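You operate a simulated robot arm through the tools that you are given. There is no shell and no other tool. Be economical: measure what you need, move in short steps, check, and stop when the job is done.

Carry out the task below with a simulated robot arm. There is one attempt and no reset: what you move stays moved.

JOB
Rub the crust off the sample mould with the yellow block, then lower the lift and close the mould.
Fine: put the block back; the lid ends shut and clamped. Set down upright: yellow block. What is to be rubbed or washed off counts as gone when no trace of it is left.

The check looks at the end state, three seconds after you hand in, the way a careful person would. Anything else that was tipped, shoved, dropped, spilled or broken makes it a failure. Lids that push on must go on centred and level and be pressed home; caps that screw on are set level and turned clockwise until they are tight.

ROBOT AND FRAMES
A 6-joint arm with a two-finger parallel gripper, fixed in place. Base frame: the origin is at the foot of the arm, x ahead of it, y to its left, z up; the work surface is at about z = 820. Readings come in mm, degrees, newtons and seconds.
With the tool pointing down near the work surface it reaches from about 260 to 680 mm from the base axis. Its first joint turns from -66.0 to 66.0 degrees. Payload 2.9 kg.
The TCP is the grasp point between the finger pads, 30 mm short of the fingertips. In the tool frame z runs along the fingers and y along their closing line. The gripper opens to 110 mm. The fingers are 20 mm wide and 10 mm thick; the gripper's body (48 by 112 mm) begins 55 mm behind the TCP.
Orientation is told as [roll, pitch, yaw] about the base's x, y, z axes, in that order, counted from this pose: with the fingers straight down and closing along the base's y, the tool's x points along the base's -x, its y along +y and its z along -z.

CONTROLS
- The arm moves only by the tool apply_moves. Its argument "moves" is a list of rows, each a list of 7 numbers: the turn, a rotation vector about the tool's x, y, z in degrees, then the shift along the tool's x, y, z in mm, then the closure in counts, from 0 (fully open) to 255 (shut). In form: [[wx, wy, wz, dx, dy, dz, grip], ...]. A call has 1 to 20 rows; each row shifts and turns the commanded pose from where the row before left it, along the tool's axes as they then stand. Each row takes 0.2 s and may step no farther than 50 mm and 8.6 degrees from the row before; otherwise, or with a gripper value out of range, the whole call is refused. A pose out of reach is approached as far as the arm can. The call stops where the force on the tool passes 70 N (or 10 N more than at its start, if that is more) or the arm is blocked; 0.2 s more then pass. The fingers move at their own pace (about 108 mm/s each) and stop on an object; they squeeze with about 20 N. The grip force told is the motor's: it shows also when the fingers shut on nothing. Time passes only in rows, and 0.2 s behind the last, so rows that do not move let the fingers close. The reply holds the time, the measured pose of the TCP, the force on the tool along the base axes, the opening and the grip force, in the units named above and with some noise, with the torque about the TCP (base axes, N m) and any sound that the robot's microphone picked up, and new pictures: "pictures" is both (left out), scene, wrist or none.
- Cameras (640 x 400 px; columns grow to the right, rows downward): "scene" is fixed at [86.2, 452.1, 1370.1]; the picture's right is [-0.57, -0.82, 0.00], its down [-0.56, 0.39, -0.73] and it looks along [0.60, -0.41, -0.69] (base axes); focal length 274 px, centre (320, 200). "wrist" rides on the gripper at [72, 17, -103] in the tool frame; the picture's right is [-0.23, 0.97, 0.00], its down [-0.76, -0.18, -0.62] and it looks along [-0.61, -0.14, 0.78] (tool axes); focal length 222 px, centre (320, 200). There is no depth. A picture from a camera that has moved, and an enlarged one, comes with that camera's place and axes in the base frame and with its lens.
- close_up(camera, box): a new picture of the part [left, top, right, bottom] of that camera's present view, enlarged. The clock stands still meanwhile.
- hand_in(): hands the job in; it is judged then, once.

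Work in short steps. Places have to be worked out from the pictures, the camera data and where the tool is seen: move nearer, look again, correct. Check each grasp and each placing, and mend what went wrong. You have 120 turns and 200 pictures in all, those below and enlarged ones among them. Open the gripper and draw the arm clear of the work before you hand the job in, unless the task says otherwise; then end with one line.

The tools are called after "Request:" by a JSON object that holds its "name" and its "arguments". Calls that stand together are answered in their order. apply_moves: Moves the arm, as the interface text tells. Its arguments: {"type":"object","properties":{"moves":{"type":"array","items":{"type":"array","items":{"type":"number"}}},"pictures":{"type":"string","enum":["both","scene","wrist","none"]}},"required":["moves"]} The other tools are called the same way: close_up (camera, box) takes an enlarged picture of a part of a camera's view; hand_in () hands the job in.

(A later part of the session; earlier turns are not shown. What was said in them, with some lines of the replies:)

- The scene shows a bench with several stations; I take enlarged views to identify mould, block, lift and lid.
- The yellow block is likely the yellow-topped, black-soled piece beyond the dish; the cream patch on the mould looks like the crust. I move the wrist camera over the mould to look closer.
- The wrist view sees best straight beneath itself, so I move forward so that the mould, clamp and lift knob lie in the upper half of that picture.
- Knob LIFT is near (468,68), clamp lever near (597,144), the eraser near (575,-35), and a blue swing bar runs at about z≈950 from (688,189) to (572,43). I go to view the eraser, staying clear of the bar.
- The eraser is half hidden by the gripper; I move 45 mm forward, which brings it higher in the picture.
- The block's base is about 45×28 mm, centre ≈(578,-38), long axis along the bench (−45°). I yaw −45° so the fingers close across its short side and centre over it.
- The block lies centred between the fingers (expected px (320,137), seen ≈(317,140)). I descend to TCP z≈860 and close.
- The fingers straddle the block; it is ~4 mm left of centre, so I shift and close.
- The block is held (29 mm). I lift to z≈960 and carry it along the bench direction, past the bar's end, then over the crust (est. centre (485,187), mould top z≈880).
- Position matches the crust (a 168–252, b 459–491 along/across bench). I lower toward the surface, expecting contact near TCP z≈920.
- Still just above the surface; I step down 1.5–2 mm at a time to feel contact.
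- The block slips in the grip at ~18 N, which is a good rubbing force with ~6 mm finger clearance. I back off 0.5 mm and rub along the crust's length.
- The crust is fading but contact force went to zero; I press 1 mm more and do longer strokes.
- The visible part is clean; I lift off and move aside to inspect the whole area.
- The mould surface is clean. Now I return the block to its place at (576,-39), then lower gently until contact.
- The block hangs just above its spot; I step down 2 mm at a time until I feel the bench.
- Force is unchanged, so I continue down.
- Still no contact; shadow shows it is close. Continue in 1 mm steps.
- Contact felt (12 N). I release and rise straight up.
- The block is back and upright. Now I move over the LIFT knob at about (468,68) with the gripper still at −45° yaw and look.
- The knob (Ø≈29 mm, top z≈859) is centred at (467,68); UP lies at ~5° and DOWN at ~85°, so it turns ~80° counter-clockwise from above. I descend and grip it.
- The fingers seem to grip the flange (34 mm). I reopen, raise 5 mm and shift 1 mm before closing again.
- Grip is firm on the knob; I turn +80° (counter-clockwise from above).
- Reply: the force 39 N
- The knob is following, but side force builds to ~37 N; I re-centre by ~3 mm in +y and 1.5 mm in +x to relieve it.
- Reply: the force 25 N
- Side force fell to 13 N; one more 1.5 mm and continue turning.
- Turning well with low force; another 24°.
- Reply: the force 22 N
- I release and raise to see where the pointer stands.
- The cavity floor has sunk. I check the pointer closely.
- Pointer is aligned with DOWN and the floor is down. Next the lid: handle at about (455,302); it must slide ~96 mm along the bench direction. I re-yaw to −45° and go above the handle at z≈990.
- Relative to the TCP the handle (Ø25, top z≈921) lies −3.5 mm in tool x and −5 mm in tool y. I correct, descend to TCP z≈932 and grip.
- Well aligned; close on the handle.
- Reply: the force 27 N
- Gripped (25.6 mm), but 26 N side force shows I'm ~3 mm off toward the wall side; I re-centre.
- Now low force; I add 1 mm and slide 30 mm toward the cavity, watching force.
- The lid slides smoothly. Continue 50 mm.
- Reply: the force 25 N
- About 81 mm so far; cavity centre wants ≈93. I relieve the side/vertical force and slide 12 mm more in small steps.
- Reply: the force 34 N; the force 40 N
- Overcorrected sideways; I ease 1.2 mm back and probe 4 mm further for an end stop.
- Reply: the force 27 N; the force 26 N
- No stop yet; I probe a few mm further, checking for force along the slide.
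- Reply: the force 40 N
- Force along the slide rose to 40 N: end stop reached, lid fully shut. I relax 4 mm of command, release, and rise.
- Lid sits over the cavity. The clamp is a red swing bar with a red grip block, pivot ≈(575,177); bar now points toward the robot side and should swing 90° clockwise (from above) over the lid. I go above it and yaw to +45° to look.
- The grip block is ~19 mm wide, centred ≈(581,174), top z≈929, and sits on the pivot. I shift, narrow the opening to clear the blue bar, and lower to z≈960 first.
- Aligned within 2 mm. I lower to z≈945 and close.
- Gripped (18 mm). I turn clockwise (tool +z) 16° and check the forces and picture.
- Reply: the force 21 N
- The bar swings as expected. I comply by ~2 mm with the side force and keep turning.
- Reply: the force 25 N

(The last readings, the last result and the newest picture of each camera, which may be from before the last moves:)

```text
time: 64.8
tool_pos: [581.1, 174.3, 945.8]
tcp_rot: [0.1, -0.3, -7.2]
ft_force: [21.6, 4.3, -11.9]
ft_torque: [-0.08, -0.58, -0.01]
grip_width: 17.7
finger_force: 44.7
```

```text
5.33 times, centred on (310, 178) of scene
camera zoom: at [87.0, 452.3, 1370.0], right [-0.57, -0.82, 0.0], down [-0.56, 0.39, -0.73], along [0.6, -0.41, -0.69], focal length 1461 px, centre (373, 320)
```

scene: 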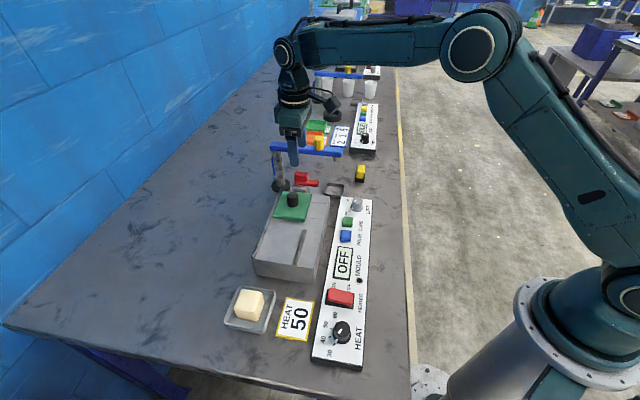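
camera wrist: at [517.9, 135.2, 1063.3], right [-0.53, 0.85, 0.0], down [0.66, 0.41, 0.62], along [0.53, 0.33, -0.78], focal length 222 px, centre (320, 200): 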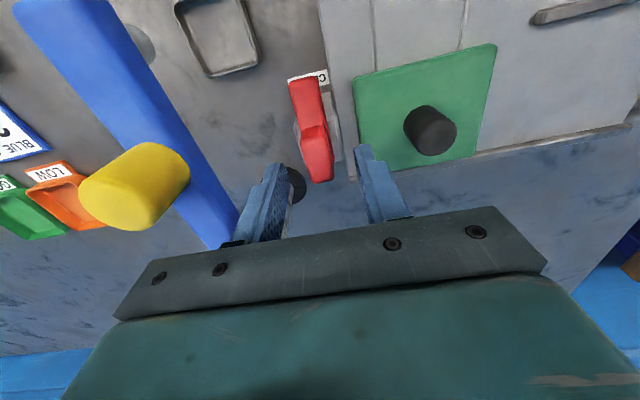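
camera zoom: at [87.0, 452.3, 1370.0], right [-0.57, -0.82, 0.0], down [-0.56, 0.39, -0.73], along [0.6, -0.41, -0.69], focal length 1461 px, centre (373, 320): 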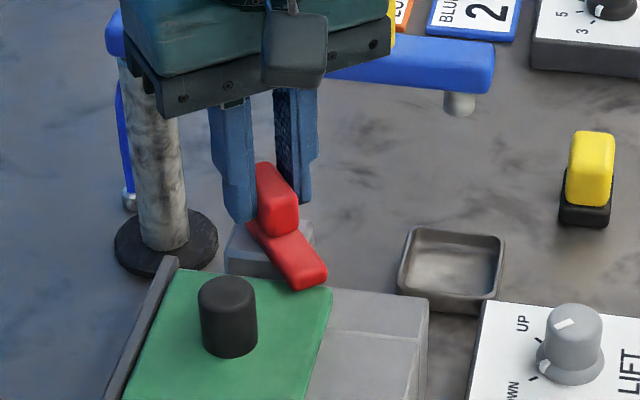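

The bar is past half-way. Comply +x 1.5 mm and continue.

Request:
{"name": "apply_moves", "arguments": {"moves": [[0, 0, 0, -1.7, 0.2, 0.5, 255], [0, 0, 6, 0, 0, 0, 255], [0, 0, 6, 0, 0, 0, 255], [0, 0, 0, 0, 0, 0, 255]], "pictures": "none"}}

Request:
{"name": "close_up", "arguments": {"camera": "scene", "box": [250, 140, 370, 215]}}

```text
time: 65.8
tool_pos: [580.5, 175.1, 946.2]
tcp_rot: [0.0, 0.0, -19.0]
ft_force: [1.9, 1.6, 5.6]
ft_torque: [-0.02, -0.13, -0.05]
grip_width: 17.8
finger_force: 45.1
```

```text
5.33 times, centred on (310, 178) of scene
camera zoom: at [86.1, 452.1, 1370.1], right [-0.57, -0.82, 0.0], down [-0.56, 0.39, -0.73], along [0.6, -0.41, -0.69], focal length 1461 px, centre (373, 320)
```

zoom: 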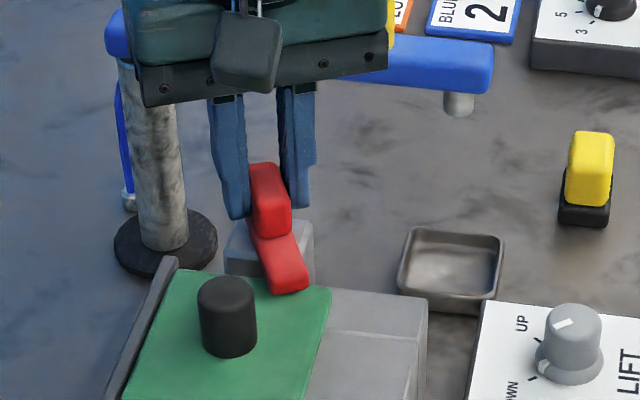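

Bar now passes over the lid edge with almost no force. Continue 26° to bring it square.

Request:
{"name": "apply_moves", "arguments": {"moves": [[0, 0, 6, 0, 0, 0, 255], [0, 0, 6, 0, 0, 0, 255], [0, 0, 0, 0, 0, 0, 255]], "pictures": "none"}}

Request:
{"name": "apply_moves", "arguments": {"moves": [[0, 0, 6, 0, 0, 0, 255], [0, 0, 6, 0, 0, 0, 255], [0, 0, 0, 0, 0, 0, 255]], "pictures": "none"}}

Request:
{"name": "close_up", "arguments": {"camera": "scene", "box": [250, 140, 370, 215]}}

```text
time: 66.6
tool_pos: [580.5, 175.8, 945.9]
tcp_rot: [0.0, -0.1, -31.0]
ft_force: [-1.6, 3.5, 14.7]
ft_torque: [0.48, 0.98, -0.05]
grip_width: 18.1
finger_force: 45.0
```

```text
time: 67.4
tool_pos: [580.8, 176.0, 945.3]
tcp_rot: [0.1, 0.0, -43.1]
ft_force: [-2.6, 9.2, 16.6]
ft_torque: [-0.06, -0.06, -0.01]
grip_width: 17.7
finger_force: 44.8
```

```text
5.33 times, centred on (310, 178) of scene
camera zoom: at [85.8, 452.3, 1370.1], right [-0.57, -0.82, 0.0], down [-0.56, 0.39, -0.73], along [0.6, -0.41, -0.69], focal length 1461 px, centre (373, 320)
```

zoom: 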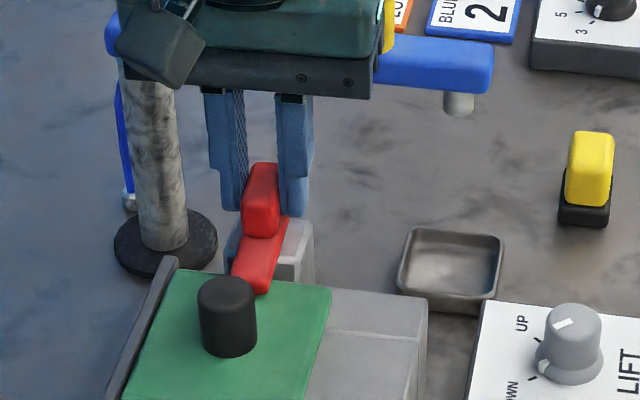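

Bar nearly square over the lid. I probe another 5° for a stop.

Request:
{"name": "apply_moves", "arguments": {"moves": [[0, 0, 3, 0, 0, 0, 255], [0, 0, 3, 0, 0, 0, 255], [0, 0, 0, 0, 0, 0, 255]], "pictures": "none"}}

Request:
{"name": "close_up", "arguments": {"camera": "wrist", "box": [220, 90, 420, 215]}}

```text
time: 68.2
tool_pos: [580.2, 175.4, 945.3]
tcp_rot: [0.3, -0.2, -48.9]
ft_force: [6.4, 12.3, 15.8]
ft_torque: [-0.33, 0.15, 0.82]
grip_width: 17.7
finger_force: 45.1
```

```text
3.20 times, centred on (320, 152) of wrist
camera zoom: at [546.7, 241.8, 1048.1], right [0.88, 0.47, 0.0], down [0.37, -0.69, 0.62], along [0.29, -0.55, -0.78], focal length 711 px, centre (320, 352)
```

zoom: 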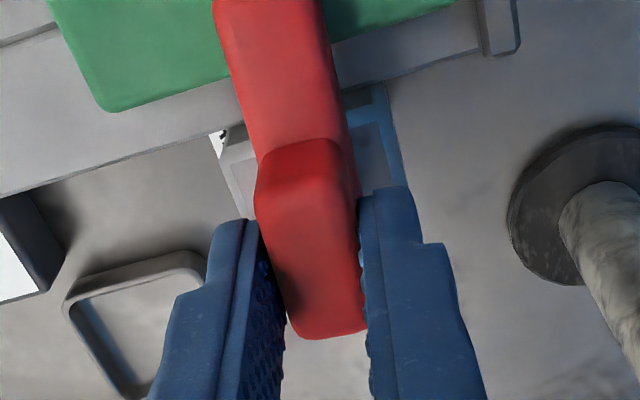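

Torque about z jumped to 0.8 N·m: the clamp is at its stop. I ease back 3°, release and rise clear.

Request:
{"name": "apply_moves", "arguments": {"moves": [[0, 0, -3, 0, 0, 0, 255], [0, 0, 0, 0, 0, 0, 200], [0, 0, 0, 0, 0, 0, 160], [0, 0, 0, 0, 0, 0, 160], [0, 0, 0, 0, 0, -20, 160], [0, 0, 0, 0, 0, -40, 160], [0, 0, 0, 0, 0, -40, 160], [0, 0, 0, 40, 0, -10, 160], [0, 0, 0, 40, 0, 0, 100], [0, 0, 0, 40, -20, 0, 0], [0, 0, 0, 40, -40, 0, 0], [0, 0, 0, 20, -45, 0, 0], [0, 0, 0, 0, -45, 0, 0]]}}

Request:
{"name": "close_up", "arguments": {"camera": "scene", "box": [230, 140, 390, 240]}}

Request:
{"name": "close_up", "arguments": {"camera": "scene", "box": [250, 155, 340, 211]}}

```text
refused: row 11 steps farther than a row can; nothing moved
```

```text
4.00 times, centred on (310, 190) of scene
camera zoom: at [86.1, 452.4, 1370.0], right [-0.57, -0.82, 0.0], down [-0.56, 0.39, -0.73], along [0.6, -0.41, -0.69], focal length 1095 px, centre (360, 240)
```

zoom: 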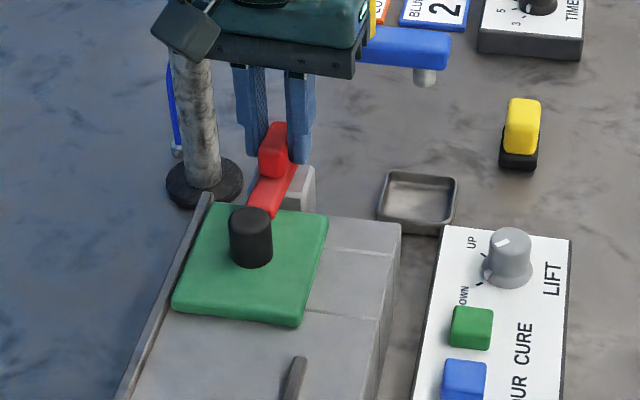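

```text
7.11 times, centred on (295, 183) of scene
camera zoom: at [86.1, 452.4, 1370.0], right [-0.57, -0.82, 0.0], down [-0.56, 0.39, -0.73], along [0.6, -0.41, -0.69], focal length 1947 px, centre (498, 321)
```

zoom: 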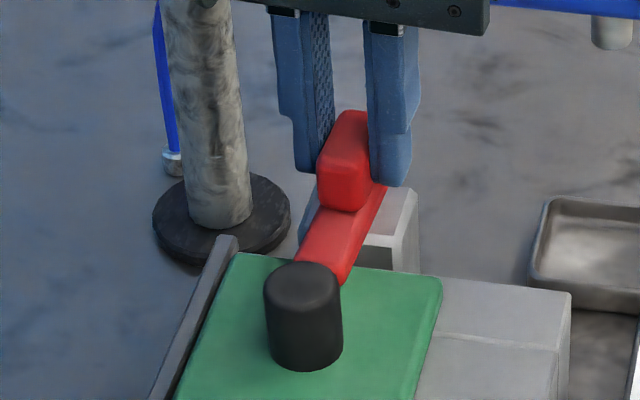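

One row was too long; repeating with smaller steps.

Request:
{"name": "apply_moves", "arguments": {"moves": [[0, 0, -3, 0, 0, 0, 255], [0, 0, 0, 0, 0, 0, 200], [0, 0, 0, 0, 0, 0, 160], [0, 0, 0, 0, 0, 0, 160], [0, 0, 0, 0, 0, -20, 160], [0, 0, 0, 0, 0, -40, 160], [0, 0, 0, 0, 0, -40, 160], [0, 0, 0, 40, 0, -10, 160], [0, 0, 0, 40, 0, 0, 100], [0, 0, 0, 40, -20, 0, 0], [0, 0, 0, 30, -35, 0, 0], [0, 0, 0, 20, -40, 0, 0], [0, 0, 0, 0, -45, 0, 0]]}}

Request:
{"name": "close_up", "arguments": {"camera": "scene", "box": [250, 155, 340, 211]}}

Request:
{"name": "close_up", "arguments": {"camera": "scene", "box": [310, 150, 400, 206]}}

```text
time: 71.0
tool_pos: [360.8, 199.5, 1055.6]
tcp_rot: [0.0, 0.1, -46.0]
ft_force: [0.2, 0.0, 1.0]
ft_torque: [0.04, 0.02, -0.01]
grip_width: 110.0
finger_force: 0.0
camera wrist: at [323.9, 264.0, 1157.1], right [0.86, 0.51, 0.0], down [0.4, -0.67, 0.62], along [0.32, -0.53, -0.78], focal length 222 px, centre (320, 200)
```

scene: 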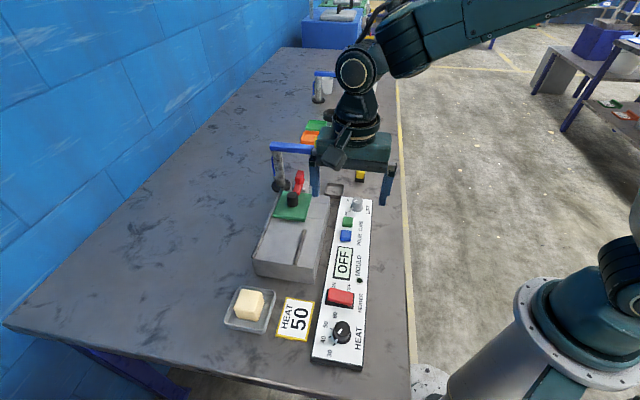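
wrist: 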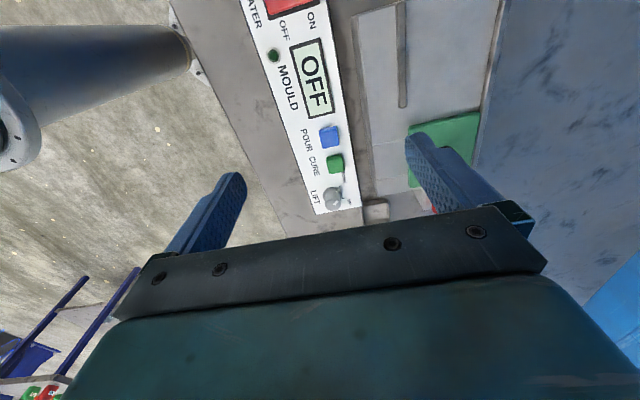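

```text
7.11 times, centred on (295, 183) of scene
camera zoom: at [86.2, 452.1, 1370.1], right [-0.57, -0.82, 0.0], down [-0.56, 0.39, -0.73], along [0.6, -0.41, -0.69], focal length 1947 px, centre (498, 321)
```

zoom: 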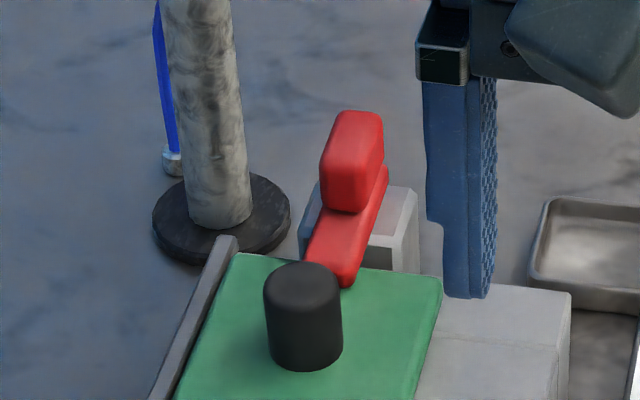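

```text
7.11 times, centred on (355, 178) of scene
camera zoom: at [86.2, 452.1, 1370.1], right [-0.57, -0.82, 0.0], down [-0.56, 0.39, -0.73], along [0.6, -0.41, -0.69], focal length 1947 px, centre (71, 356)
```

zoom: 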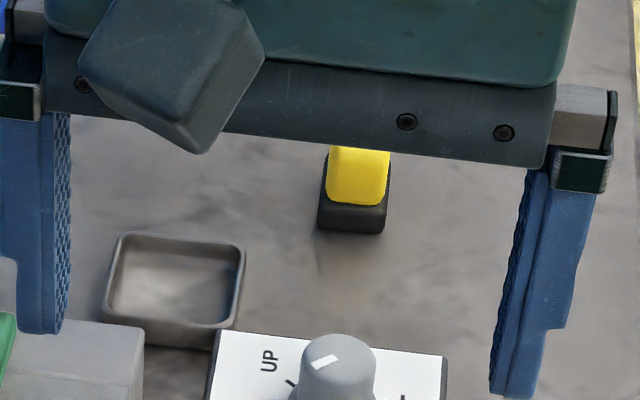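

Clamp lies over the lid, knob points DOWN, block stands upright. I do a last check of the formerly crusted surface and the knob.

Request:
{"name": "close_up", "arguments": {"camera": "scene", "box": [250, 180, 380, 261]}}

Request:
{"name": "close_up", "arguments": {"camera": "wrist", "box": [290, 100, 450, 220]}}

```text
4.92 times, centred on (315, 220) of scene
camera zoom: at [86.2, 452.1, 1370.1], right [-0.57, -0.82, 0.0], down [-0.56, 0.39, -0.73], along [0.6, -0.41, -0.69], focal length 1348 px, centre (345, 99)
```

zoom: 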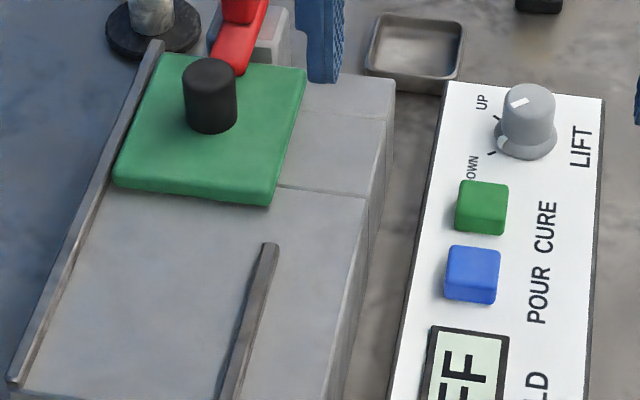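

```text
3.33 times, centred on (370, 160) of wrist
camera zoom: at [323.9, 264.0, 1157.1], right [0.86, 0.51, 0.0], down [0.4, -0.67, 0.62], along [0.32, -0.53, -0.78], focal length 740 px, centre (153, 333)
```

zoom: 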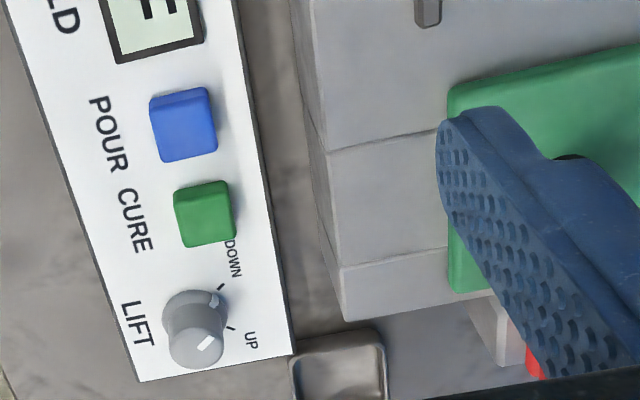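

The surface is clean, the lift is down, the lid is shut and clamped, and the block is back; the arm is clear with the gripper open. Handing in.

Request:
{"name": "hand_in", "arguments": {}}

```text
The job is handed in.
```

I rubbed the crust off the mould, put the yellow block back upright, set the lift to DOWN, slid the lid shut to its stop and swung the clamp over it to its stop; the job is handed in.
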